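You operate a simulated robot arm through the tools that you are given. There is no shell and no other tool.

You are at the controls of a simulated robot arm. One attempt, no reset.

TASK
Brush the fluff off the type in both open drawers and shut them.
Fine: use the orange brush and stand it back. Set down upright: orange brush. What is to be rubbed or washed off counts as gone when no trace of it is left.
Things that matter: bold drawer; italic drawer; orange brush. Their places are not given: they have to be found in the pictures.

The check looks at the end state, three seconds after you hand in, the way a careful person would. Anything else that was tipped, shoved, dropped, spilled or broken makes it a failure.

THE ROBOT
A 6-joint arm with a two-finger gripper, fixed in place. Base frame: the origin is at the foot of the arm, x ahead of it, y to its left, z up; the work surface is at about z = 93.5. Units: cm, rad, N and s.
Its first joint turns from -2.897 to 2.897 rad. Payload 2.45 kg.
The tool frame sits at the grasp point between the pads (the TCP): z along the fingers, y along the line on which they close. The tips reach 2 cm beyond it. Largest opening 14 cm; the body of the gripper starts 16.8 cm behind the TCP.
Orientation is that of the tool frame in the base frame, as [roll, pitch, yaw] about the fixed x, y, z axes, in that order (R = Rz(yaw) Ry(pitch) Rx(roll)). With the fingers straight down and closing along the base's y, the tool's x points along the base's -x, its y along +y and its z along -z.

THE INTERFACE
- The arm moves only by the tool nudge_tool. Its arguments are lists of equal length, an entry for each row: "delta_pos": the shift along the tool's x, y, z in m, a list of three; "delta_rot": the turn, a rotation vector about the tool's x, y, z in rad, a list of three; "grip": the gripper command, from -1 (fully open) to 1 (shut), values between in proportion. In form: {"delta_pos": [[tx, ty, tz], ...], "delta_rot": [[ax, ay, az], ...], "grip": [grip, ...]}. A call has 1 to 20 rows; each row shifts and turns the commanded pose from where the row before left it, along the tool's axes as they then stand. Each row takes 0.2 s and may step no farther than 5 cm and 0.15 rad from the row before; otherwise, or with a gripper value out of range, the whole call is refused. Where a pose cannot be reached the arm comes as near as it can. A force on the tool above 40 N (or 10 N above the force at the start of the call, whichever is more), or a blocked arm, ends the call early, and 0.2 s more pass. Each finger travels about 4.5 cm/s and halts on what it meets, pressing with about 22 N; the grip force reading is that of the motor and also rises with nothing between the fingers. The clock runs only during rows and for 0.2 s after the last one: add rows that do not move to give the fingers time. The reply holds the time, the measured pose of the TCP, the force on the tool along the base axes, the opening and the grip force, in the units named above and with some noise, with the torque about the TCP (base axes, N m) and any sound that the robot's microphone picked up.
- Cameras (640 x 400 px; columns grow to the right, rows downward): "scene" is fixed at [21.91, -50.29, 187.12]; the picture's right is [0.54, -0.84, 0.00], its down [-0.52, -0.33, -0.79] and it looks along [0.66, 0.42, -0.62] (base axes); focal length 318 px, centre (320, 200). "wrist" rides on the gripper at [7.8, 1.1, -20.9] in the tool frame; the picture's right is [-0.14, 0.99, 0.00], its down [-0.92, -0.13, -0.37] and it looks along [-0.37, -0.05, 0.93] (tool axes); focal length 280 px, centre (320, 200).
- get_image(camera): a new picture of that camera. No time passes.
- pixel_to_xyz(camera, pixels): for up to 12 pixels [column, row] of the newest picture of that camera ("zoom" is the newest enlarged one), the place [x, y, z] in the base frame of the surface seen there, good to about 0.3 cm, but the place of the scene camera against the robot may be out by one fixed shift of up to 1.8 cm in any direction. No time passes.
- inspect(camera, box): a new picture of the part [left, top, right, bottom] of that camera's present view, enlarged. No time passes.
- close_job(): hands the job in; it is judged then, once.

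Open the gripper and draw the arm clear of the work before you hand the job in, unless the task says otherwise.

The tools are called as name(argument=value, ...) on one line, values as JSON. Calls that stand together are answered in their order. nudge_tool: Moves the arm, as the interface text tells. Its arguments: {"type":"object","properties":{"delta_pos":{"type":"array"},"delta_rot":{"type":"array"},"grip":{"type":"array"}},"required":["delta_pos","delta_rot","grip"]} The other tools are called the same way: get_image (camera) takes a picture; pixel_to_xyz (camera, pixels) gives the place of the surface under pixels of a picture; inspect (camera, box) takes an enlarged picture of a part of a camera's view; close_job () hands the job in.

At the start:

```text
time: 0.0
ee_pos: [56.6, 0.16, 146.44]
orientation: [-3.14, 0.0, 3.141]
contact_force: [0.2, 0.1, 0.7]
wrist_torque: [0.03, 0.0, -0.02]
grip_width: 14.02
grip_force: 0.0
```

scene: 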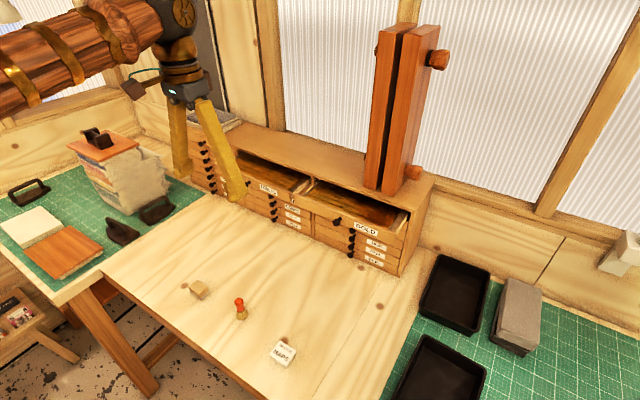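
wrist: 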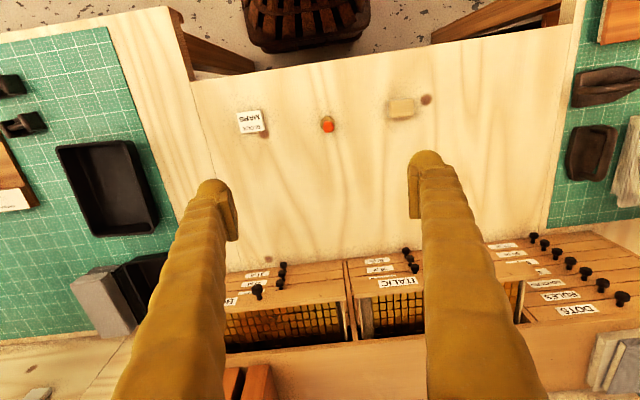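

The scene shows two open drawers (labels near (268,188) and (365,230)) and an orange-topped brush around (240,310). I take enlarged pictures to look at these more closely.

inspect(camera="scene", box=[180, 120, 440, 282])

inspect(camera="scene", box=[170, 260, 330, 380])

inspect(camera="wrist", box=[200, 220, 560, 400])

inspect(camera="wrist", box=[220, 80, 460, 170])

```text
2.46 times, centred on (310, 201) of scene
```

zoom: 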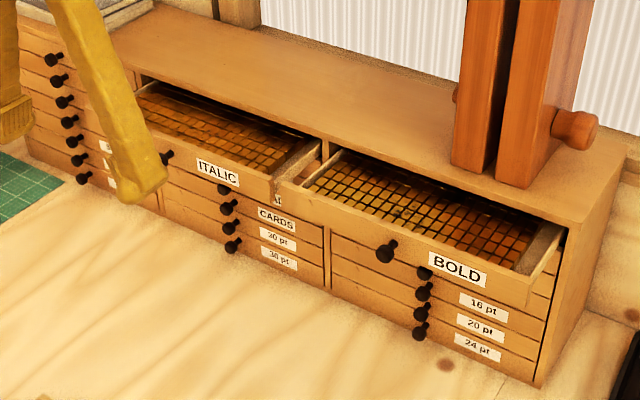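

```text
3.33 times, centred on (250, 320) of scene
```

zoom: 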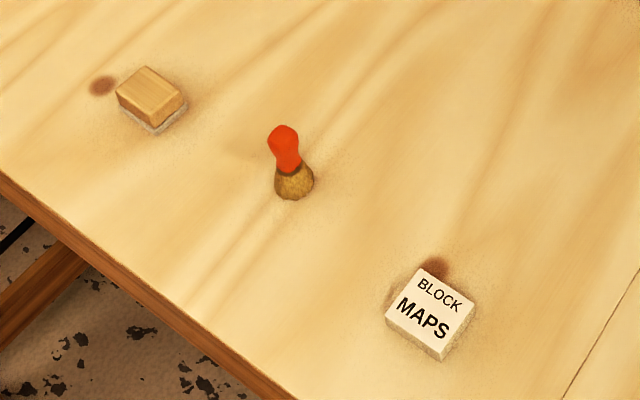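

```text
1.78 times, centred on (380, 310) of wrist
```

zoom: 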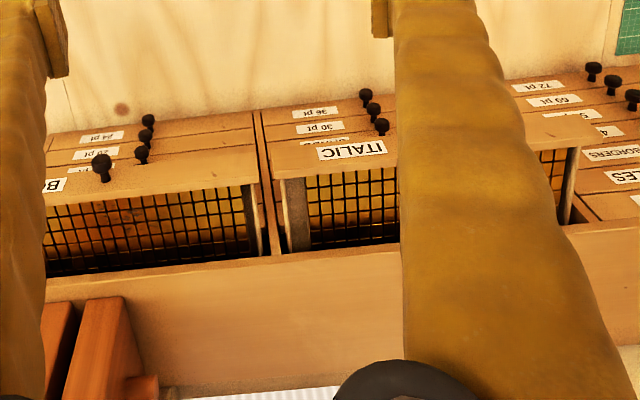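

```text
2.67 times, centred on (340, 125) of wrist
```

zoom: 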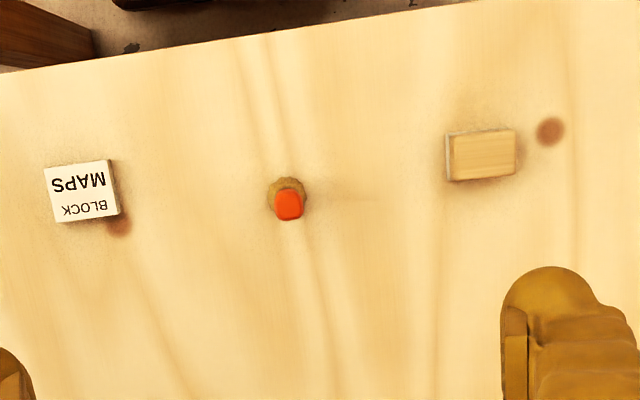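

The brush shows at (240,308) in scene and (327,124) in the wrist view; drawers run along the back. I measure places on the brush, drawers and surroundings.

pixel_to_xyz(camera="wrist", pixels=[[328, 127], [327, 119], [327, 124], [250, 122], [402, 108], [380, 290], [258, 290], [400, 310], [290, 325], [352, 345], [257, 291], [300, 365]])

pixel_to_xyz(camera="scene", pixels=[[240, 300], [243, 314], [283, 353], [198, 290], [268, 189], [365, 230], [337, 222], [248, 183], [280, 175], [350, 205], [395, 228], [300, 150]])

```text
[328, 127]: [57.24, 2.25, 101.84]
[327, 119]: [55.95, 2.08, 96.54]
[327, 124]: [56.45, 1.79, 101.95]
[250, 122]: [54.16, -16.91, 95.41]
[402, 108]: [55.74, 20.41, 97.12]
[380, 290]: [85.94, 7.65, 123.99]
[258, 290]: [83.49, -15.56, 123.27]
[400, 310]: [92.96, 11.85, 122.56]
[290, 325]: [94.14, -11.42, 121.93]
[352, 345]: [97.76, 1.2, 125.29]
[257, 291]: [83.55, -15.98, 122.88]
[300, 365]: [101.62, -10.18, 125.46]
```

```text
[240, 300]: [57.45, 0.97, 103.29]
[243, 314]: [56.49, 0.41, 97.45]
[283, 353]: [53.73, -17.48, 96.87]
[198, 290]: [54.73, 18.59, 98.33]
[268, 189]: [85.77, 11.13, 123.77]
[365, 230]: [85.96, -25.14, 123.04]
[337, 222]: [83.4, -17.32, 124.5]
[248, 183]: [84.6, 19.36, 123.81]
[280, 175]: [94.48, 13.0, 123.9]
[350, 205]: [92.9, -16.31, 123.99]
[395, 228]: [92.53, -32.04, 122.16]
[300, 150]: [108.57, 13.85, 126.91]
```

The type surface is around z≈122 with cabinet front edge at x≈98. Before moving I measure the wooden press posts standing on the cabinet and the cabinet's extents.

pixel_to_xyz(camera="scene", pixels=[[378, 187], [402, 192], [380, 100], [408, 100], [390, 40], [420, 40], [437, 60], [415, 172], [330, 178], [310, 185], [408, 215], [430, 180]])

pixel_to_xyz(camera="wrist", pixels=[[232, 370], [258, 372], [270, 390], [340, 300], [357, 300], [232, 325], [345, 330], [370, 330], [412, 330], [440, 297], [515, 300], [270, 320]])

```text
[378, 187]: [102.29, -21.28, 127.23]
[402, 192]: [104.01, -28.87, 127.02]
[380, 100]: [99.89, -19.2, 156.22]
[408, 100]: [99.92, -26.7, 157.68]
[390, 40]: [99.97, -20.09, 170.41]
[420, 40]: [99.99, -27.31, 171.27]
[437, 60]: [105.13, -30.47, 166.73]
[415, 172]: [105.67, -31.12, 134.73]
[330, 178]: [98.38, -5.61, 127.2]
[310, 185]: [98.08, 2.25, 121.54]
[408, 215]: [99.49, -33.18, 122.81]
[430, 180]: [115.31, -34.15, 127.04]
```

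```text
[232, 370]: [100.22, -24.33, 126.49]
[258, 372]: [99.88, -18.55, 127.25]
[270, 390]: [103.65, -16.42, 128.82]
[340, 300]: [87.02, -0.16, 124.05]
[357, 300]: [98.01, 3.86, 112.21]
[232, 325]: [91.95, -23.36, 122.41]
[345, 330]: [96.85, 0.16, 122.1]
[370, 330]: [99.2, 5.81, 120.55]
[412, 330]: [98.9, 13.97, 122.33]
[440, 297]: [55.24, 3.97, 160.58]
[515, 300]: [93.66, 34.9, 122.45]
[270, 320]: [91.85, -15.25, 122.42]
```

Posts' front face is at x≈100, y≈-17 to -27, so I must keep the gripper shy of that. I move the arm forward a bit with the gripper open to view the drawers from above.

nudge_tool(delta_pos=[[-0.03, -0.02, 0], [-0.04, -0.02, 0], [-0.04, -0.02, 0], [-0.04, -0.01, 0], [-0.03, 0, 0], [0, 0, 0]], delta_rot=[[0, 0, 0], [0, 0, 0], [0, 0, 0], [0, 0, 0], [0, 0, 0], [0, 0, 0]], grip=[-1, -1, -1, -1, -1, -1])

get_image(camera="wrist")

get_image(camera="scene")

```text
time: 1.4
ee_pos: [74.62, -7.05, 146.46]
orientation: [-3.141, 0.001, 3.141]
contact_force: [0.0, -0.2, 0.3]
wrist_torque: [-0.05, -0.01, 0.0]
grip_width: 14.0
grip_force: 0.1
```

```text
taken
```

wrist: 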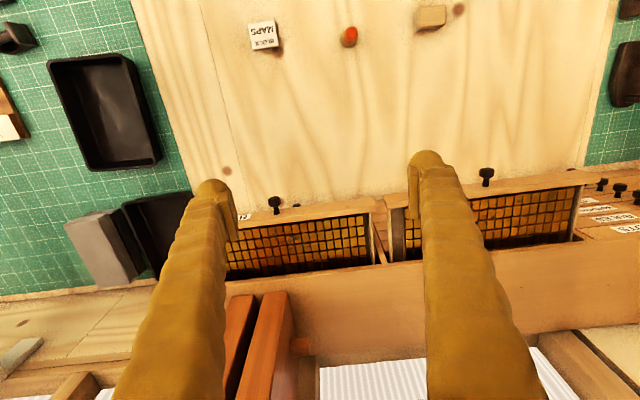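

```text
taken
```

scene: 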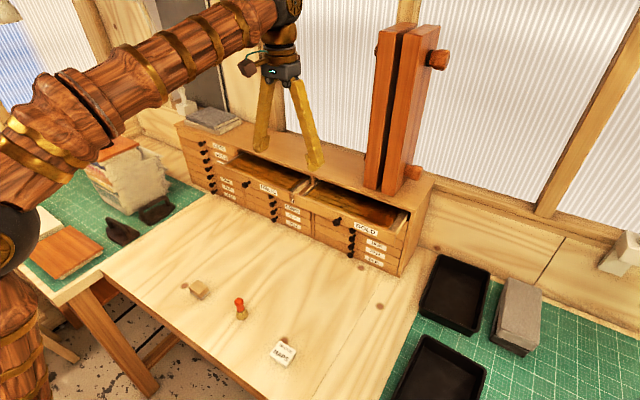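

The drawers' type grid is now visible at (300,245) for bold and (510,220) for italic in the wrist view. I zoom in to look for fluff.

inspect(camera="wrist", box=[220, 190, 400, 290])

inspect(camera="wrist", box=[380, 160, 600, 280])

inspect(camera="scene", box=[300, 165, 420, 240])

inspect(camera="scene", box=[210, 135, 330, 210])

```text
3.56 times, centred on (310, 240) of wrist
```

zoom: 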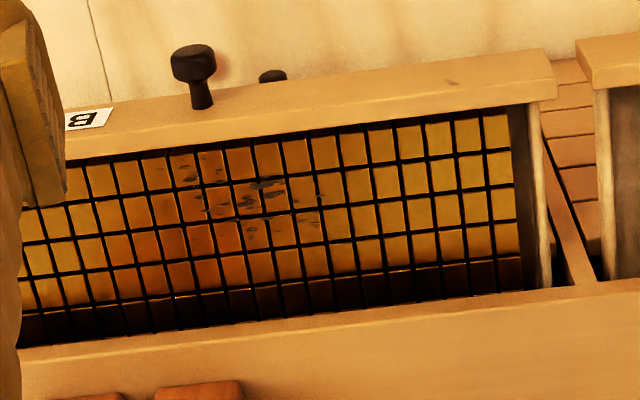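

```text
2.91 times, centred on (490, 220) of wrist
```

zoom: 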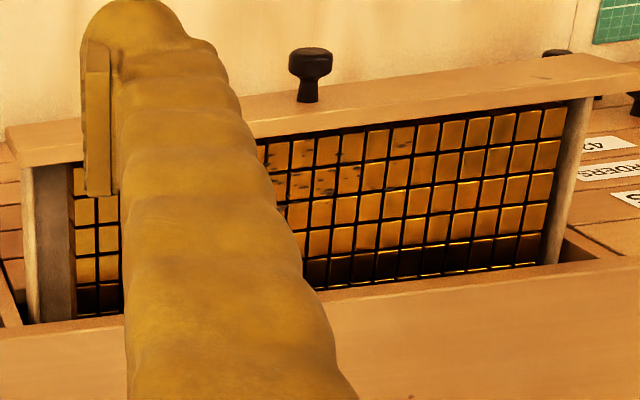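

```text
5.33 times, centred on (360, 202) of scene
```

zoom: 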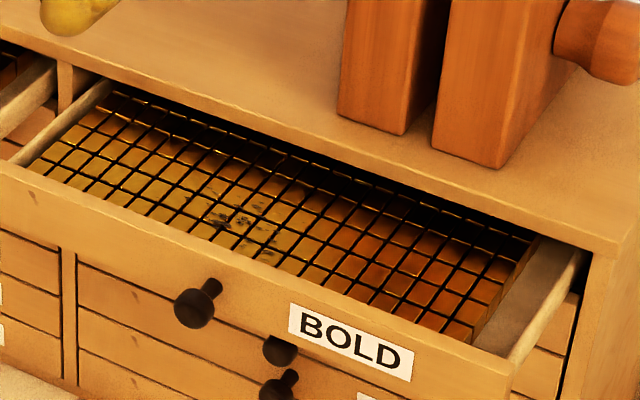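

```text
5.33 times, centred on (270, 172) of scene
```

zoom: 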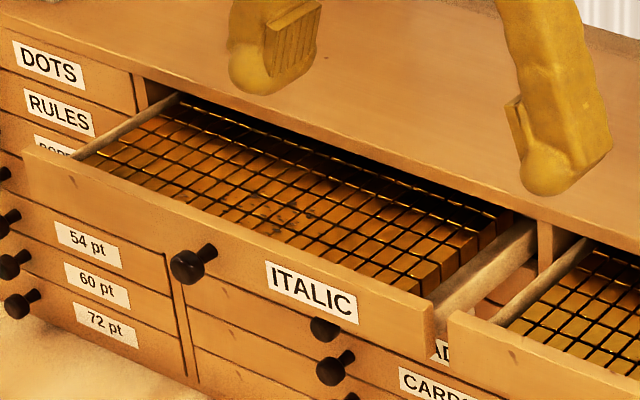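

Dark specks of fluff show on the bold type (wrist about (273–313, 235–258)) and on the italic one (about (474–500, 208–227), partly hidden by a finger). I measure the bold patch and then shift to see the italic patch unobstructed.

pixel_to_xyz(camera="wrist", pixels=[[273, 235], [273, 243], [278, 250], [290, 241], [295, 241], [308, 245], [312, 253], [291, 256], [280, 233], [365, 220], [230, 265], [280, 220]])

nudge_tool(delta_pos=[[0, 0.05, 0], [0, 0.05, 0], [-0.01, 0.05, 0], [-0.01, 0.05, 0], [0, 0, 0]], delta_rot=[[0, 0, 0], [0, 0, 0], [0, 0, 0], [0, 0, 0], [0, 0, 0]], grip=[-1, -1, -1, -1, -1])

get_image(camera="wrist")

inspect(camera="wrist", box=[220, 180, 420, 300])

```text
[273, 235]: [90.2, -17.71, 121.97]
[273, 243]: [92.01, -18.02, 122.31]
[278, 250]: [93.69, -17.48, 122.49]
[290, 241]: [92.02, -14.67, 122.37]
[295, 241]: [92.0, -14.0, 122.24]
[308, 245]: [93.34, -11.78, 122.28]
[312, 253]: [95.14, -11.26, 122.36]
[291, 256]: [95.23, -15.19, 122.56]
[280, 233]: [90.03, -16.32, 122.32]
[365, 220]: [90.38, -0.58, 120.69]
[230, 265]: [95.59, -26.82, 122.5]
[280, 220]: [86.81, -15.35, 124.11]
```

```text
refused: row 3 steps farther than a row can; nothing moved
```

```text
taken
```

wrist: 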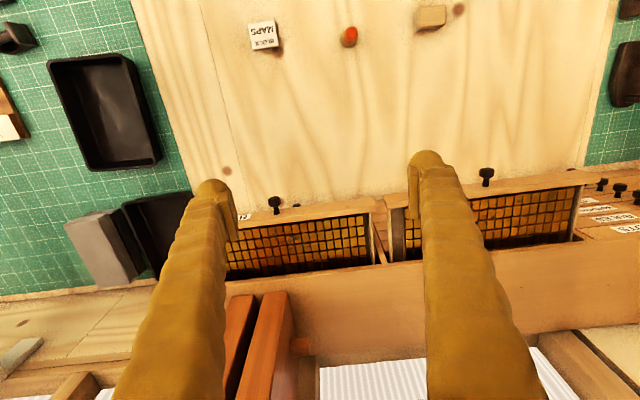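

```text
3.20 times, centred on (320, 240) of wrist
```

zoom: 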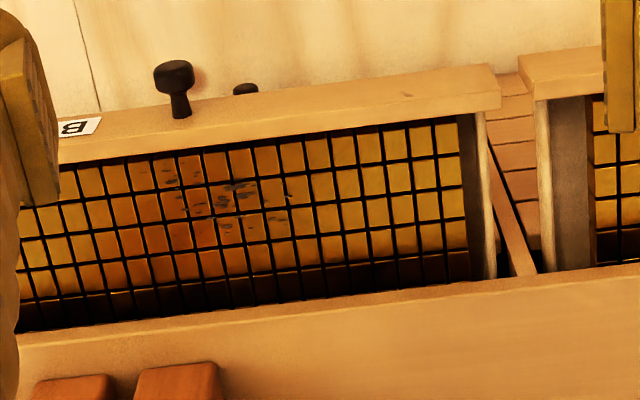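

The call was refused since a step exceeded 5 cm. I repeat it with smaller steps (bold patch measured as x≈89.5–95, y≈-18.5…-11, z≈122.4).

nudge_tool(delta_pos=[[0, 0.045, 0], [0, 0.045, 0], [-0.01, 0.045, 0], [-0.01, 0.045, 0], [0, 0, 0]], delta_rot=[[0, 0, 0], [0, 0, 0], [0, 0, 0], [0, 0, 0], [0, 0, 0]], grip=[-1, -1, -1, -1, -1])

get_image(camera="wrist")

inspect(camera="wrist", box=[220, 160, 420, 280])

```text
time: 2.6
ee_pos: [76.66, 10.89, 146.19]
orientation: [-3.141, 0.0, -3.14]
contact_force: [0.0, 0.3, -0.3]
wrist_torque: [0.03, 0.04, 0.01]
grip_width: 13.99
grip_force: 0.0
```

```text
taken
```

wrist: 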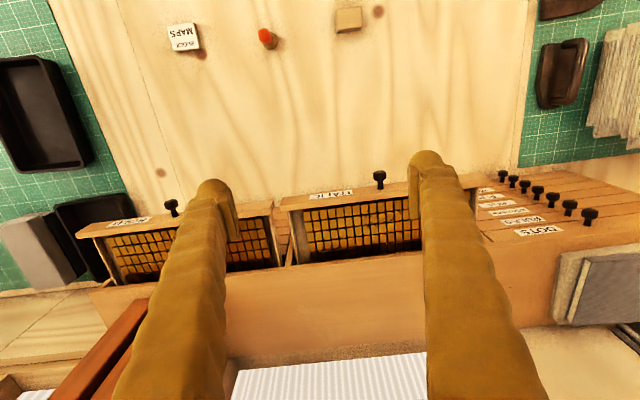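

```text
3.20 times, centred on (320, 220) of wrist
```

zoom: 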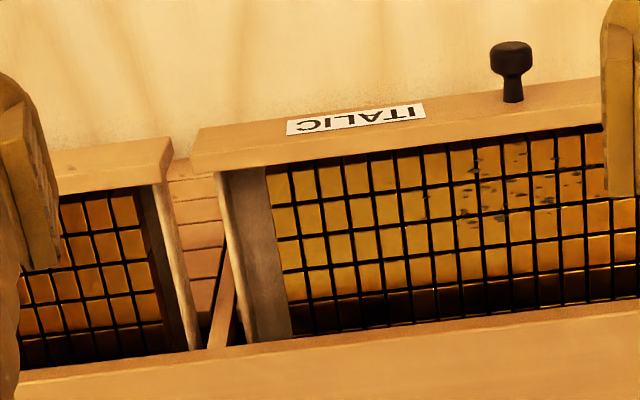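

The italic fluff patch is at about wrist (353–407, 204–231). I measure its extent along with drawer walls.

pixel_to_xyz(camera="zoom", pixels=[[425, 205], [425, 180], [462, 180], [515, 148], [560, 155], [590, 150], [475, 228], [500, 225], [565, 205], [390, 140], [300, 290], [240, 230]])

pixel_to_xyz(camera="wrist", pixels=[[267, 36], [268, 44], [379, 181], [379, 174], [171, 209], [171, 202], [350, 258], [470, 240], [100, 235], [345, 204], [345, 208], [540, 260]])

```text
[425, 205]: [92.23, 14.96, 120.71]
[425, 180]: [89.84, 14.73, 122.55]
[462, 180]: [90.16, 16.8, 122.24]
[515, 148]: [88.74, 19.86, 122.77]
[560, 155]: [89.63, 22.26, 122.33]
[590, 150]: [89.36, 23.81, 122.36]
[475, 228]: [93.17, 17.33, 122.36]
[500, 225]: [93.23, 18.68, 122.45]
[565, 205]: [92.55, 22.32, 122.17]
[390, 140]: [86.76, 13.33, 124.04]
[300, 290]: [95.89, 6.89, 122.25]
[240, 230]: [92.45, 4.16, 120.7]
```

```text
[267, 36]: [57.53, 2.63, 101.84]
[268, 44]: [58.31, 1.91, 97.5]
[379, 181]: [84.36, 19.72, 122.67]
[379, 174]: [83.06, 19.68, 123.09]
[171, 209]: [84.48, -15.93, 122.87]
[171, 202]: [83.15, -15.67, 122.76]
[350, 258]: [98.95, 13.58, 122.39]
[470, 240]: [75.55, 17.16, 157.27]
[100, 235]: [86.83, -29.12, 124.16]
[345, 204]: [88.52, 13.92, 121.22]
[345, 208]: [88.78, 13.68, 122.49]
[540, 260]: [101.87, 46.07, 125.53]
```

Italic patch spans x≈88–94, y≈14–24.5; bold x≈89.5–95, y≈-18.5…-11; knobs are at (83,19.7,123) and (83,-15.7,123). Now I go above the brush at about (57, 2.2) and look at it closely.

nudge_tool(delta_pos=[[0.0246, -0.0109, 0.03], [0.0246, -0.0109, 0.03], [0.0246, -0.0109, 0.03], [0.0246, -0.0109, 0.03], [0.0246, -0.0109, 0.03], [0.0246, -0.0109, 0.03], [0.0246, -0.0109, 0.03], [0.0246, -0.0109, 0.03], [0, 0, 0.03], [0, 0, 0]], delta_rot=[[0, 0, 0], [0, 0, 0], [0, 0, 0], [0, 0, 0], [0, 0, 0], [0, 0, 0], [0, 0, 0], [0, 0, 0], [0, 0, 0], [0, 0, 0]], grip=[-1, -1, -1, -1, -1, -1, -1, -1, -1, -1])

get_image(camera="wrist")

get_image(camera="scene")

```text
time: 4.8
ee_pos: [56.82, 2.22, 119.13]
orientation: [-3.141, 0.001, 3.14]
contact_force: [0.0, 0.0, 0.2]
wrist_torque: [0.0, -0.02, 0.02]
grip_width: 14.01
grip_force: 0.1
```

```text
taken
```

wrist: 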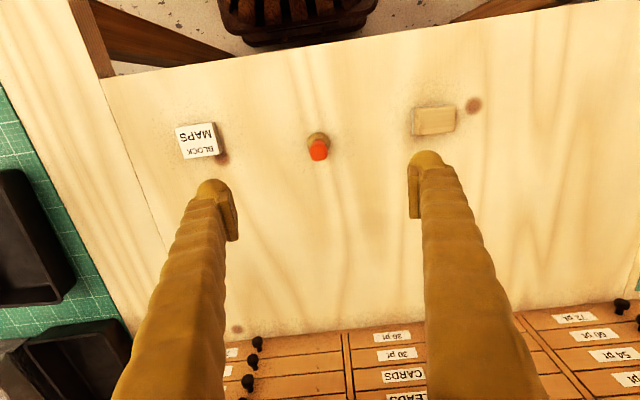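

```text
taken
```

scene: 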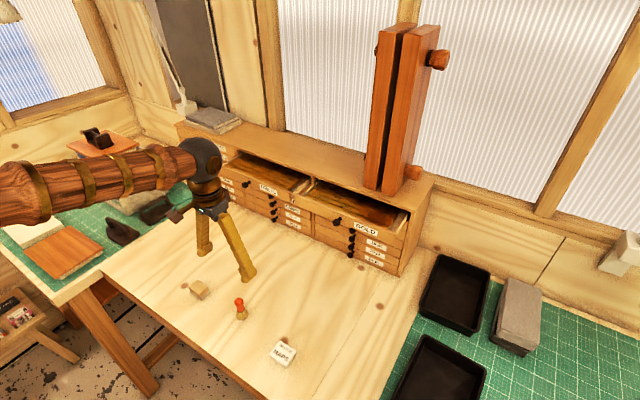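

The brush is at wrist (318,148). I zoom in and measure its top, handle sides and base.

inspect(camera="wrist", box=[288, 124, 352, 164])

pixel_to_xyz(camera="wrist", pixels=[[319, 152], [319, 156], [319, 146], [312, 151], [326, 151], [318, 142], [318, 136], [310, 141], [327, 142], [318, 134], [313, 146], [324, 146]])

inspect(camera="scene", box=[216, 290, 264, 326])

```text
10.00 times, centred on (320, 144) of wrist
```

zoom: 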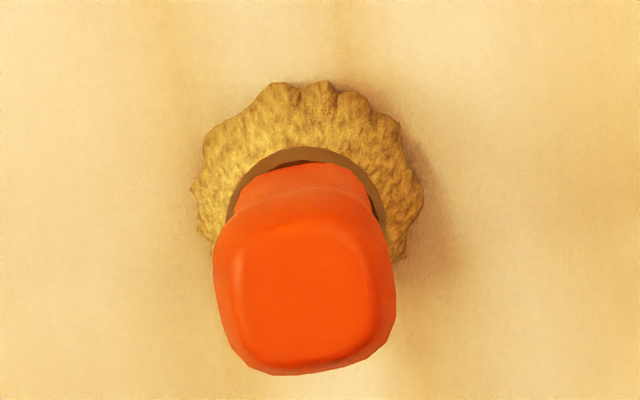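

```text
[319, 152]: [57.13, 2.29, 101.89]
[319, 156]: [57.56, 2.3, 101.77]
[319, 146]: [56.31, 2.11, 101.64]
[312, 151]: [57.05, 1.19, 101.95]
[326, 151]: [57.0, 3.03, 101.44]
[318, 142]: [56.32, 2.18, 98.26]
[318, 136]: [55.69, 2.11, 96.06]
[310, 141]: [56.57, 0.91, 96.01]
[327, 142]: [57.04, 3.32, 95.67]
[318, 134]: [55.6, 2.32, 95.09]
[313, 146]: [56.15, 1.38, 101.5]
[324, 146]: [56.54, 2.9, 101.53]
```

```text
11.11 times, centred on (240, 308) of scene
```

zoom: 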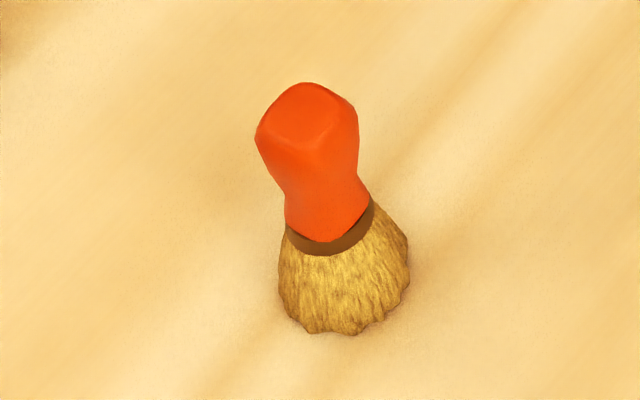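

The brush stands upright, handle top centre about (57.0, 2.1, 101.9), roughly 2 cm wide, bristles below z≈97. I descend to z≈105 over it, narrowing the gripper partly, then check alignment.

nudge_tool(delta_pos=[[-0.002, -0.001, 0.03], [0, 0, 0.04], [0, 0, 0.04], [0, 0, 0.03], [0, 0, 0], [0, 0, 0], [0, 0, 0]], delta_rot=[[0, 0, 0], [0, 0, 0], [0, 0, 0], [0, 0, 0], [0, 0, 0], [0, 0, 0], [0, 0, 0]], grip=[0.2, 0.2, 0.2, 0.2, 0.2, 0.2, 0.2])

get_image(camera="wrist")

inspect(camera="scene", box=[180, 250, 300, 325])

```text
time: 6.4
ee_pos: [57.2, 2.17, 105.13]
orientation: [-3.141, 0.0, -3.141]
contact_force: [-0.5, -0.5, 0.0]
wrist_torque: [0.01, 0.0, 0.0]
grip_width: 5.59
grip_force: 0.1
```

```text
taken
```

wrist: 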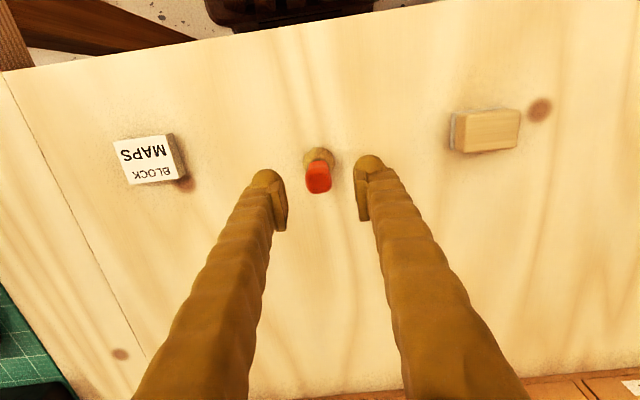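

```text
5.33 times, centred on (240, 288) of scene
```

zoom: 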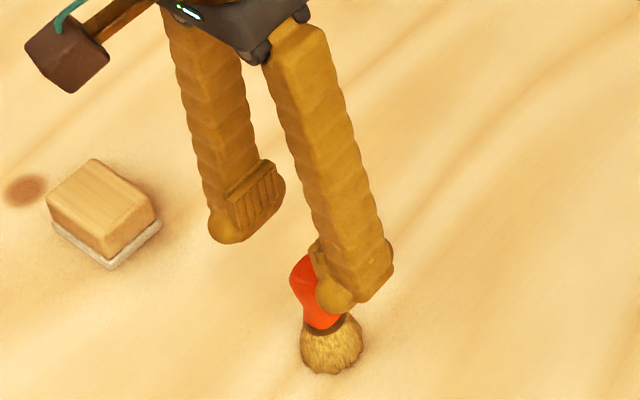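

Brush top is at wrist (318,178) centred between the fingers. I measure its place once more from this closer view.

pixel_to_xyz(camera="wrist", pixels=[[309, 180], [328, 180], [318, 170], [318, 190], [318, 180], [306, 160], [332, 160], [318, 149]])

inspect(camera="wrist", box=[270, 140, 366, 200])

```text
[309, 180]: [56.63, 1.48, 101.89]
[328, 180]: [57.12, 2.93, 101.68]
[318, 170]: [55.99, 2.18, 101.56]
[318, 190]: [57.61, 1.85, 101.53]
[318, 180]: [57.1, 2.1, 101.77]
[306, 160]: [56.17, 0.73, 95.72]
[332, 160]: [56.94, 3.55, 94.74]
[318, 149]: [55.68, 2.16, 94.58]
```

```text
6.67 times, centred on (318, 170) of wrist
```

zoom: 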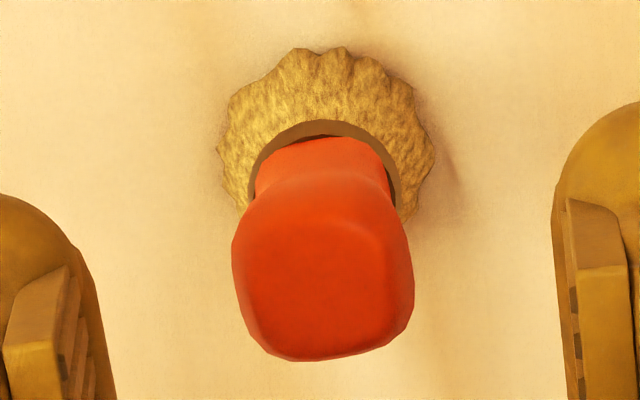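

Brush centre is about (56.9, 2.15). I descend to z≈99.4 and close gently.

nudge_tool(delta_pos=[[0.002, 0, 0.02], [0, 0, 0.02], [0, 0, 0.017], [0, 0, 0], [0, 0, 0], [0, 0, 0], [0, 0, 0], [0, 0, 0], [0, 0, 0], [0, 0, 0], [0, 0, 0]], delta_rot=[[0, 0, 0], [0, 0, 0], [0, 0, 0], [0, 0, 0], [0, 0, 0], [0, 0, 0], [0, 0, 0], [0, 0, 0], [0, 0, 0], [0, 0, 0], [0, 0, 0]], grip=[0.2, 0.2, 0.2, 0.2, 0.5, 0.6, 0.7, 0.8, 1, 1, 1])

get_image(camera="wrist")

inspect(camera="scene", box=[180, 250, 300, 325])

```text
time: 8.8
ee_pos: [56.86, 2.22, 99.76]
orientation: [-3.141, 0.001, 3.14]
contact_force: [0.4, 0.1, -0.1]
wrist_torque: [0.01, 0.0, 0.02]
grip_width: 2.39
grip_force: 22.2
```

```text
taken
```

wrist: 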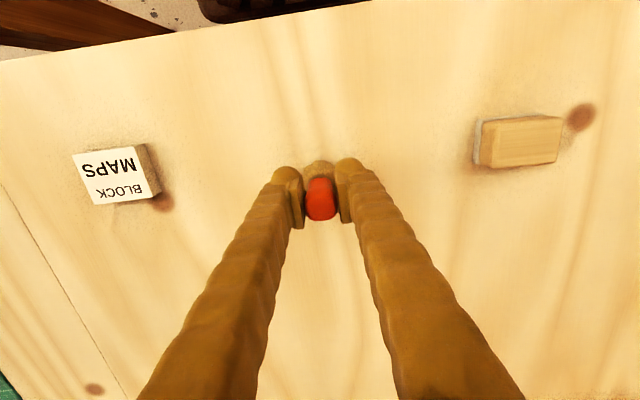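

```text
5.33 times, centred on (240, 288) of scene
```

zoom: 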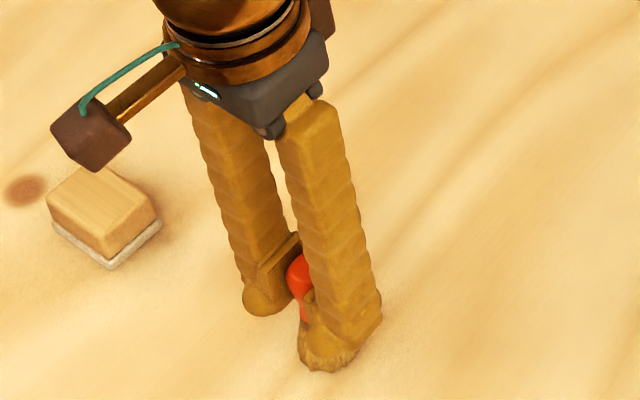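

The brush is gripped (opening 2.39, force 22 N) with TCP 6.2 cm above its bristle ends. I lift it straight up.

nudge_tool(delta_pos=[[0, 0, -0.02], [0, 0, -0.04], [0, 0, -0.045], [0, 0, -0.045], [0, 0, -0.045], [0, 0, -0.045], [0, 0, -0.045], [0, 0, -0.045], [0, 0, -0.02], [0, 0, 0]], delta_rot=[[0, 0, 0], [0, 0, 0], [0, 0, 0], [0, 0, 0], [0, 0, 0], [0, 0, 0], [0, 0, 0], [0, 0, 0], [0, 0, 0], [0, 0, 0]], grip=[1, 1, 1, 1, 1, 1, 1, 1, 1, 1])

inspect(camera="wrist", box=[240, 140, 400, 240])

get_image(camera="scene")

```text
time: 11.0
ee_pos: [56.55, 2.29, 134.83]
orientation: [-3.141, 0.001, 3.142]
contact_force: [0.6, -0.4, -0.6]
wrist_torque: [-0.02, -0.01, 0.01]
grip_width: 2.4
grip_force: 22.3
```

```text
4.00 times, centred on (320, 190) of wrist
```

zoom: 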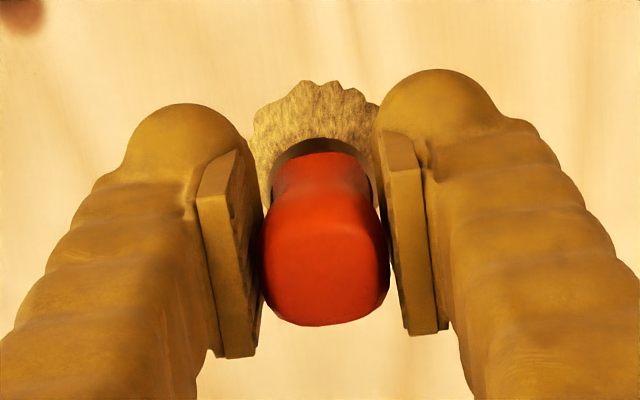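

```text
taken
```

scene: 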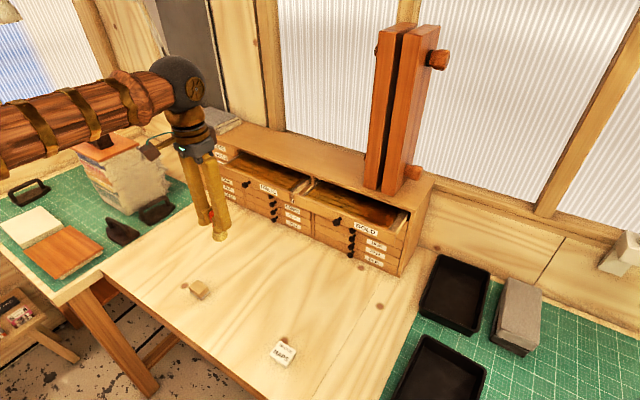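

Brush is held firmly with bristles at z≈128.6. I carry it to above the italic patch at about (90, 19, 137).

nudge_tool(delta_pos=[[0, 0, -0.02], [-0.0335, 0.017, 0], [-0.0335, 0.017, 0], [-0.0335, 0.017, 0], [-0.0335, 0.017, 0], [-0.0335, 0.017, 0], [-0.0335, 0.017, 0], [-0.0335, 0.017, 0], [-0.0335, 0.017, 0], [-0.0335, 0.017, 0], [-0.0335, 0.017, 0], [0, 0, 0]], delta_rot=[[0, 0, 0], [0, 0, 0], [0, 0, 0], [0, 0, 0], [0, 0, 0], [0, 0, 0], [0, 0, 0], [0, 0, 0], [0, 0, 0], [0, 0, 0], [0, 0, 0], [0, 0, 0]], grip=[1, 1, 1, 1, 1, 1, 1, 1, 1, 1, 1, 1])

get_image(camera="wrist")

get_image(camera="scene")

```text
time: 13.6
ee_pos: [90.26, 19.49, 136.77]
orientation: [-3.14, -0.001, 3.141]
contact_force: [0.0, 0.5, -0.8]
wrist_torque: [-0.01, -0.03, 0.05]
grip_width: 2.4
grip_force: 22.5
```

```text
taken
```

wrist: 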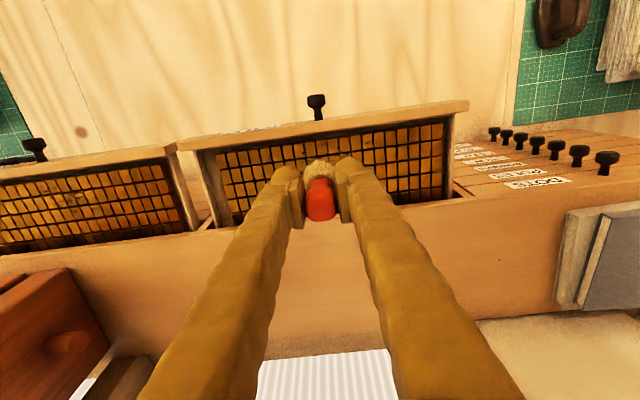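

```text
taken
```

scene: 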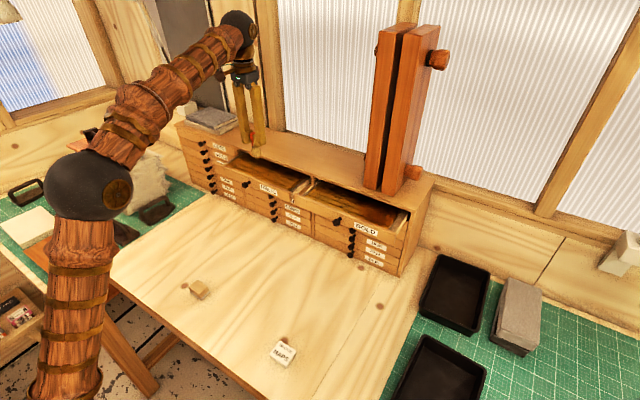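

The brush hovers over the italic drawer. I zoom to see the specks around the brush and the patch in the bold drawer.

inspect(camera="wrist", box=[200, 110, 460, 230])

inspect(camera="wrist", box=[0, 140, 200, 260])

inspect(camera="scene", box=[210, 130, 330, 205])

```text
2.46 times, centred on (330, 170) of wrist
```

zoom: 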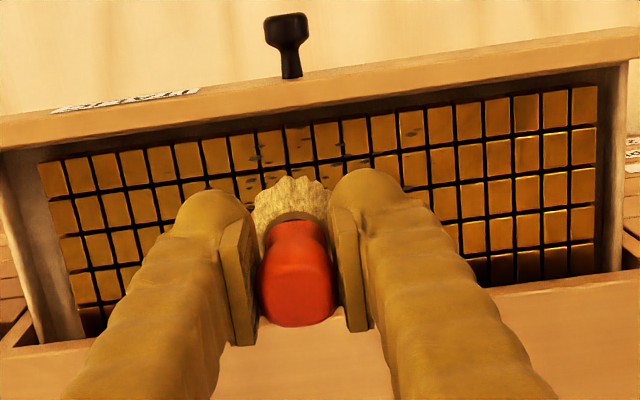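

```text
3.20 times, centred on (100, 200) of wrist
```

zoom: 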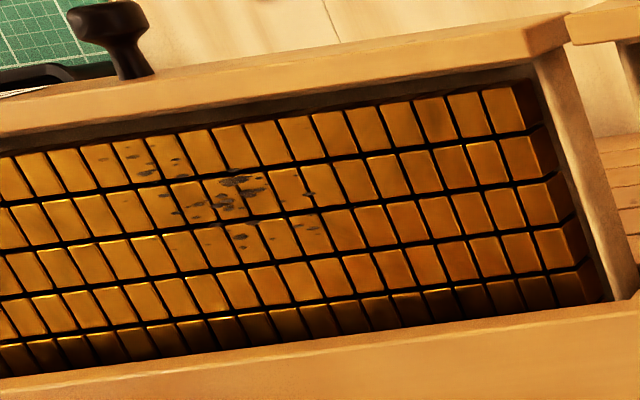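

```text
5.33 times, centred on (270, 168) of scene
```

zoom: 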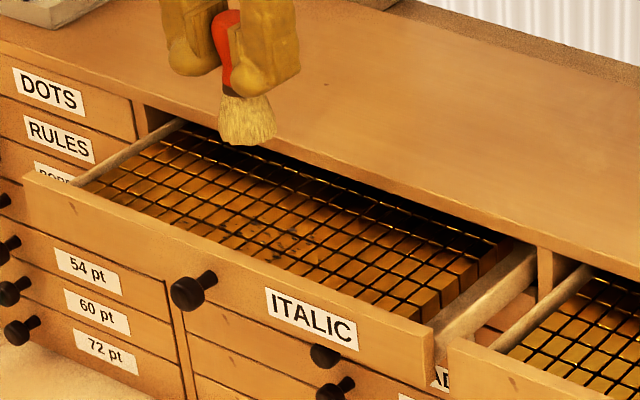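

I see the italic specks at zoom (235–420, 125–200). I move to the left end of the patch, near (91, 13), and lower to just above the type.

nudge_tool(delta_pos=[[-0.004, -0.033, 0], [-0.004, -0.032, 0], [0, 0, 0.03], [0, 0, 0.03], [0, 0, 0.01], [0, 0, 0.005], [0, 0, 0.003], [0, 0, 0]], delta_rot=[[0, 0, 0], [0, 0, 0], [0, 0, 0], [0, 0, 0], [0, 0, 0], [0, 0, 0], [0, 0, 0], [0, 0, 0]], grip=[1, 1, 1, 1, 1, 1, 1, 1])

inspect(camera="scene", box=[210, 130, 330, 205])

get_image(camera="wrist")

```text
time: 15.4
ee_pos: [91.32, 12.9, 128.91]
orientation: [-3.139, 0.0, -3.141]
contact_force: [-0.7, 0.9, -1.2]
wrist_torque: [-0.02, -0.02, 0.0]
grip_width: 2.38
grip_force: 22.0
```

```text
5.33 times, centred on (270, 168) of scene
```

zoom: 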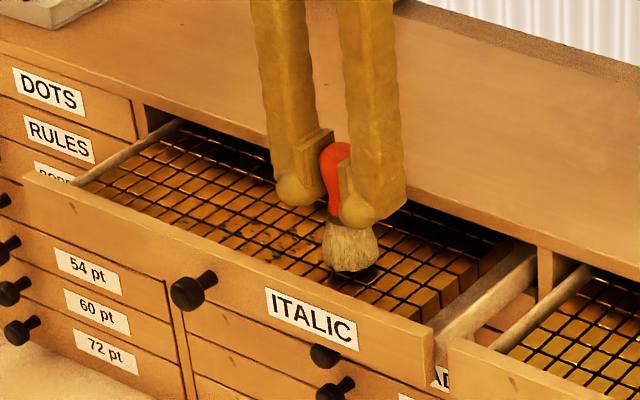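

```text
taken
```

wrist: 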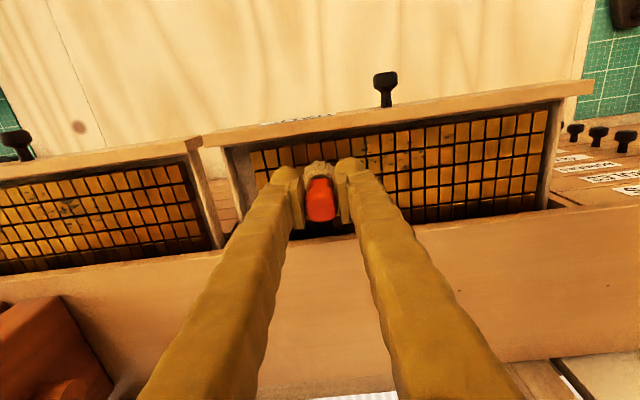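

The bristles are just above the type with no contact force. I lower in 1 mm steps to feel for contact.

nudge_tool(delta_pos=[[0, 0, 0.001], [0, 0, 0.001], [0, 0, 0.001], [0, 0, 0]], delta_rot=[[0, 0, 0], [0, 0, 0], [0, 0, 0], [0, 0, 0]], grip=[1, 1, 1, 1])

```text
time: 16.4
ee_pos: [91.13, 12.87, 128.65]
orientation: [-3.141, -0.001, 3.14]
contact_force: [0.4, 0.1, -1.4]
wrist_torque: [0.01, 0.01, -0.01]
grip_width: 2.36
grip_force: 22.5
```

Still no clear contact at z=128.65. I lower another 3 mm in small steps.

nudge_tool(delta_pos=[[0, 0, 0.001], [0, 0, 0.001], [0, 0, 0.001], [0, 0, 0]], delta_rot=[[0, 0, 0], [0, 0, 0], [0, 0, 0], [0, 0, 0]], grip=[1, 1, 1, 1])

inspect(camera="scene", box=[240, 145, 320, 195])

```text
time: 17.4
ee_pos: [91.2, 12.91, 128.39]
orientation: [-3.141, 0.002, 3.141]
contact_force: [0.9, 1.6, 16.3]
wrist_torque: [0.08, 0.0, 0.01]
grip_width: 2.38
grip_force: 22.3
```

```text
8.00 times, centred on (280, 170) of scene
```

zoom: 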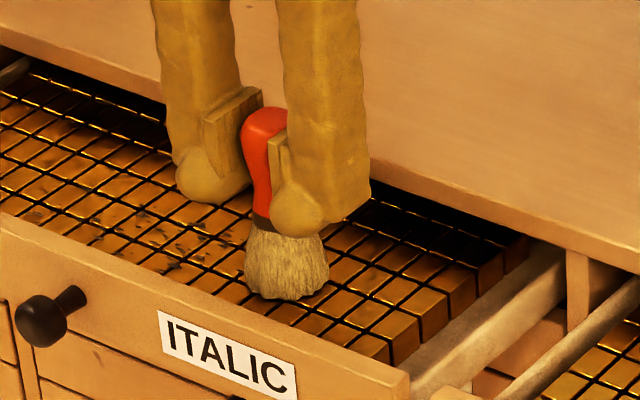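

Contact felt: 16 N at z≈128.4. I ease half a millimetre and stroke along +y over the patch at x≈91.2.

nudge_tool(delta_pos=[[0, 0, -0.0005], [0, 0.01, 0], [0, 0.01, 0], [0, 0.01, 0], [0, 0.01, 0], [0, 0.01, 0], [0, 0.01, 0], [0, 0.01, 0], [0, 0.01, 0], [0, 0.01, 0], [0, 0.01, 0], [0, 0.01, 0], [0, 0.01, 0], [0, 0.01, 0], [0, 0, 0]], delta_rot=[[0, 0, 0], [0, 0, 0], [0, 0, 0], [0, 0, 0], [0, 0, 0], [0, 0, 0], [0, 0, 0], [0, 0, 0], [0, 0, 0], [0, 0, 0], [0, 0, 0], [0, 0, 0], [0, 0, 0], [0, 0, 0], [0, 0, 0]], grip=[1, 1, 1, 1, 1, 1, 1, 1, 1, 1, 1, 1, 1, 1, 1])

inspect(camera="scene", box=[210, 130, 330, 205])

inspect(camera="wrist", box=[160, 110, 420, 230])

```text
time: 20.6
ee_pos: [91.15, 25.96, 128.63]
orientation: [3.141, 0.0, -3.141]
contact_force: [0.3, 0.0, 0.2]
wrist_torque: [-0.01, 0.0, -0.02]
grip_width: 2.4
grip_force: 22.4
```

```text
5.33 times, centred on (270, 168) of scene
```

zoom: 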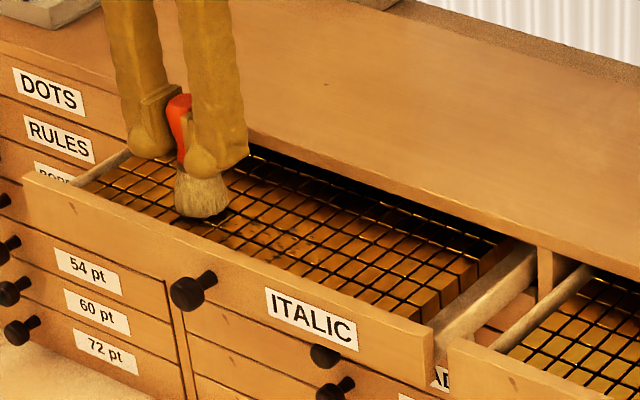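

```text
2.46 times, centred on (290, 170) of wrist
```

zoom: 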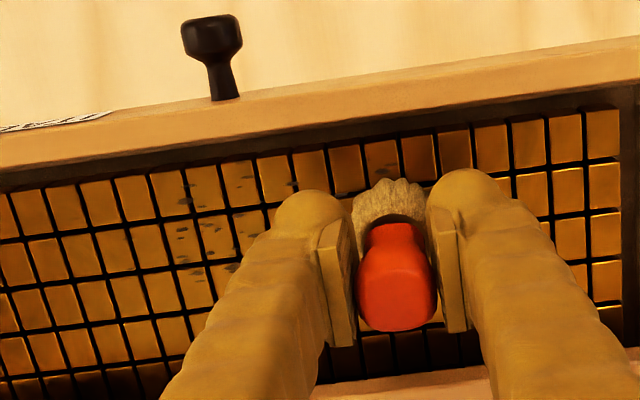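

Contact force dropped to zero, and specks at zoom (120–280, 180–290) remain, though perhaps fainter. I press down 1 mm and check the force.

nudge_tool(delta_pos=[[0, 0, 0.001], [0, 0, 0]], delta_rot=[[0, 0, 0], [0, 0, 0]], grip=[1, 1])

inspect(camera="wrist", box=[160, 150, 320, 250])

```text
time: 21.2
ee_pos: [91.3, 25.93, 128.31]
orientation: [-3.141, -0.001, -3.14]
contact_force: [-0.2, 0.0, -0.9]
wrist_torque: [-0.01, 0.01, -0.01]
grip_width: 2.37
grip_force: 22.1
```

```text
4.00 times, centred on (240, 200) of wrist
```

zoom: 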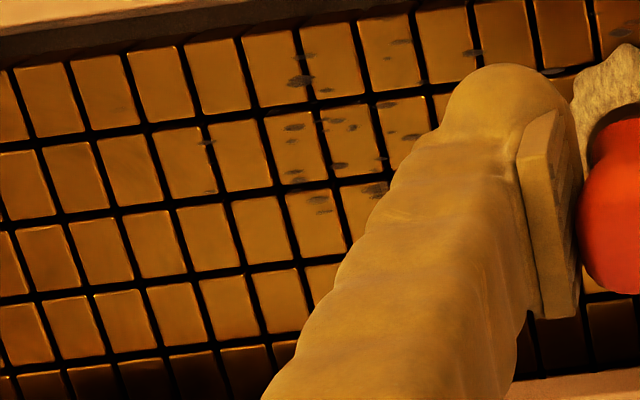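

Still no contact (-0.9 N). I lower further in 1 mm steps and watch the force.

nudge_tool(delta_pos=[[0, 0, 0.001], [0, 0, 0]], delta_rot=[[0, 0, 0], [0, 0, 0]], grip=[1, 1])

inspect(camera="wrist", box=[270, 140, 370, 240])

```text
time: 21.8
ee_pos: [91.13, 25.88, 128.38]
orientation: [-3.141, 0.001, -3.141]
contact_force: [0.3, 1.5, -0.2]
wrist_torque: [-0.01, 0.03, -0.01]
grip_width: 2.38
grip_force: 22.1
```

```text
4.00 times, centred on (320, 190) of wrist
```

zoom: 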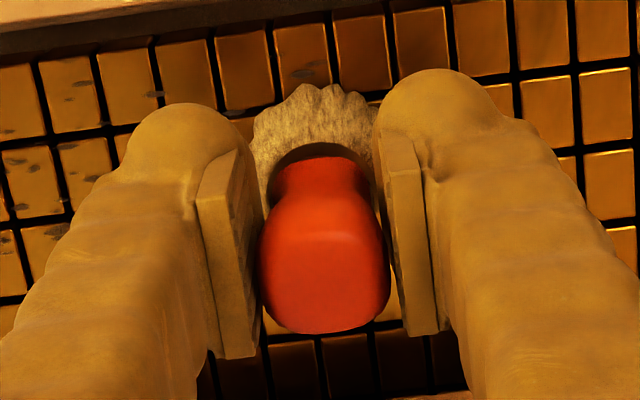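

The brush may have slid up a millimetre in the grip. I keep lowering by 1 mm and check.

nudge_tool(delta_pos=[[0, 0, 0.001], [0, 0, 0]], delta_rot=[[0, 0, 0], [0, 0, 0]], grip=[1, 1])

```text
time: 22.4
ee_pos: [91.2, 25.82, 128.21]
orientation: [-3.141, -0.001, -3.14]
contact_force: [0.3, -0.2, 1.3]
wrist_torque: [0.04, 0.04, -0.01]
grip_width: 2.39
grip_force: 22.3
```

A slight rise to 1.3 N; I lower 1 mm more.

nudge_tool(delta_pos=[[0, 0, 0.001], [0, 0, 0]], delta_rot=[[0, 0, 0], [0, 0, 0]], grip=[1, 1])

```text
time: 23.0
ee_pos: [91.27, 25.82, 128.09]
orientation: [3.141, 0.002, 3.141]
contact_force: [-0.6, -2.7, 11.8]
wrist_torque: [-0.06, 0.05, -0.03]
grip_width: 2.4
grip_force: 22.0
```

Contact again at 11.8 N. I stroke back along -y at this level.

nudge_tool(delta_pos=[[0, -0.01, 0], [0, -0.01, 0], [0, -0.01, 0], [0, -0.01, 0], [0, -0.01, 0], [0, -0.01, 0], [0, 0, 0]], delta_rot=[[0, 0, 0], [0, 0, 0], [0, 0, 0], [0, 0, 0], [0, 0, 0], [0, 0, 0], [0, 0, 0]], grip=[1, 1, 1, 1, 1, 1, 1])

inspect(camera="wrist", box=[200, 110, 440, 230])

inspect(camera="scene", box=[210, 130, 330, 205])

```text
time: 24.6
ee_pos: [91.09, 19.79, 127.93]
orientation: [3.141, 0.001, -3.14]
contact_force: [0.8, 4.3, 20.4]
wrist_torque: [0.08, -0.08, 0.06]
grip_width: 2.41
grip_force: 21.7
```

```text
2.67 times, centred on (320, 170) of wrist
```

zoom: 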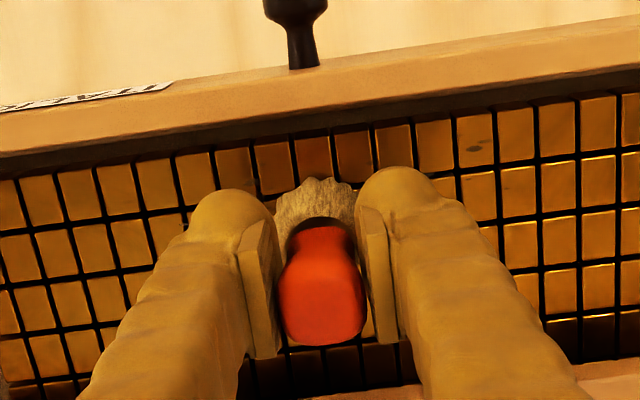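

```text
5.33 times, centred on (270, 168) of scene
```

zoom: 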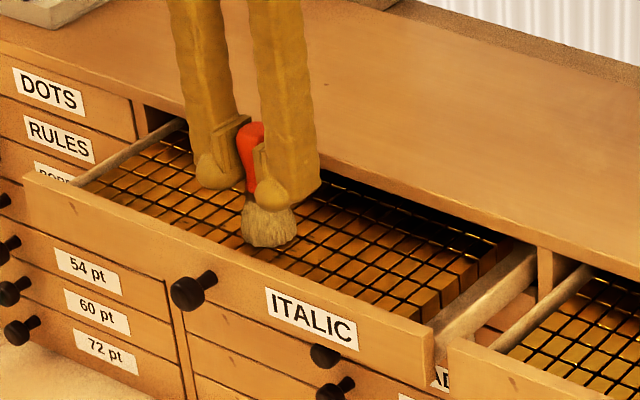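

Most specks are wiped where the brush passed; one speck stays at zoom (475,148). Force is 20 N, so I ease 0.7 mm and continue along -y to y≈13.

nudge_tool(delta_pos=[[0, -0.005, -0.0007], [0, -0.01, 0], [0, -0.01, 0], [0, -0.01, 0], [0, -0.01, 0], [0, -0.01, 0], [0, -0.01, 0], [0, 0, 0]], delta_rot=[[0, 0, 0], [0, 0, 0], [0, 0, 0], [0, 0, 0], [0, 0, 0], [0, 0, 0], [0, 0, 0], [0, 0, 0]], grip=[1, 1, 1, 1, 1, 1, 1, 1])

inspect(camera="wrist", box=[220, 110, 500, 230])

inspect(camera="scene", box=[210, 130, 330, 205])

```text
time: 26.4
ee_pos: [91.17, 13.52, 128.16]
orientation: [-3.14, 0.0, 3.14]
contact_force: [1.1, -0.7, -0.5]
wrist_torque: [0.0, -0.01, 0.0]
grip_width: 2.4
grip_force: 22.5
```

```text
2.29 times, centred on (360, 170) of wrist
```

zoom: 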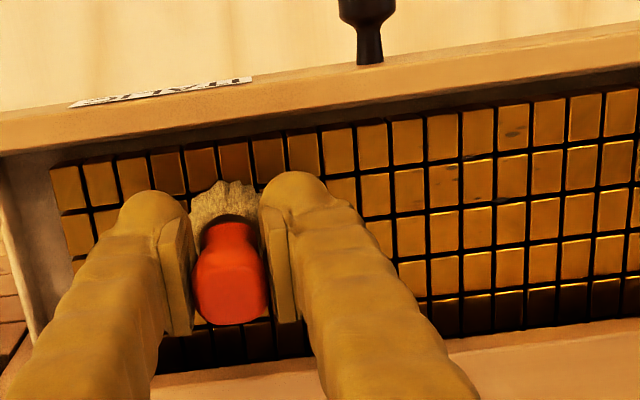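

```text
5.33 times, centred on (270, 168) of scene
```

zoom: 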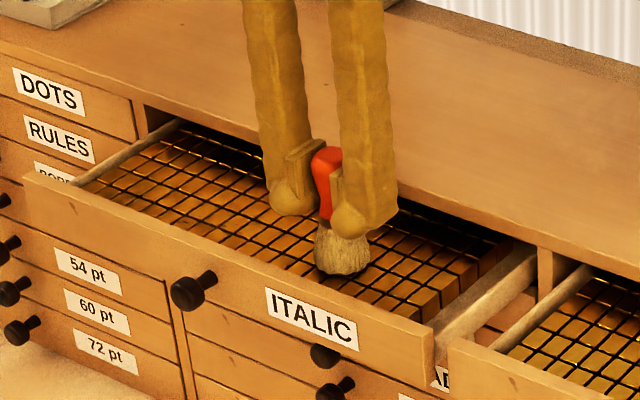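

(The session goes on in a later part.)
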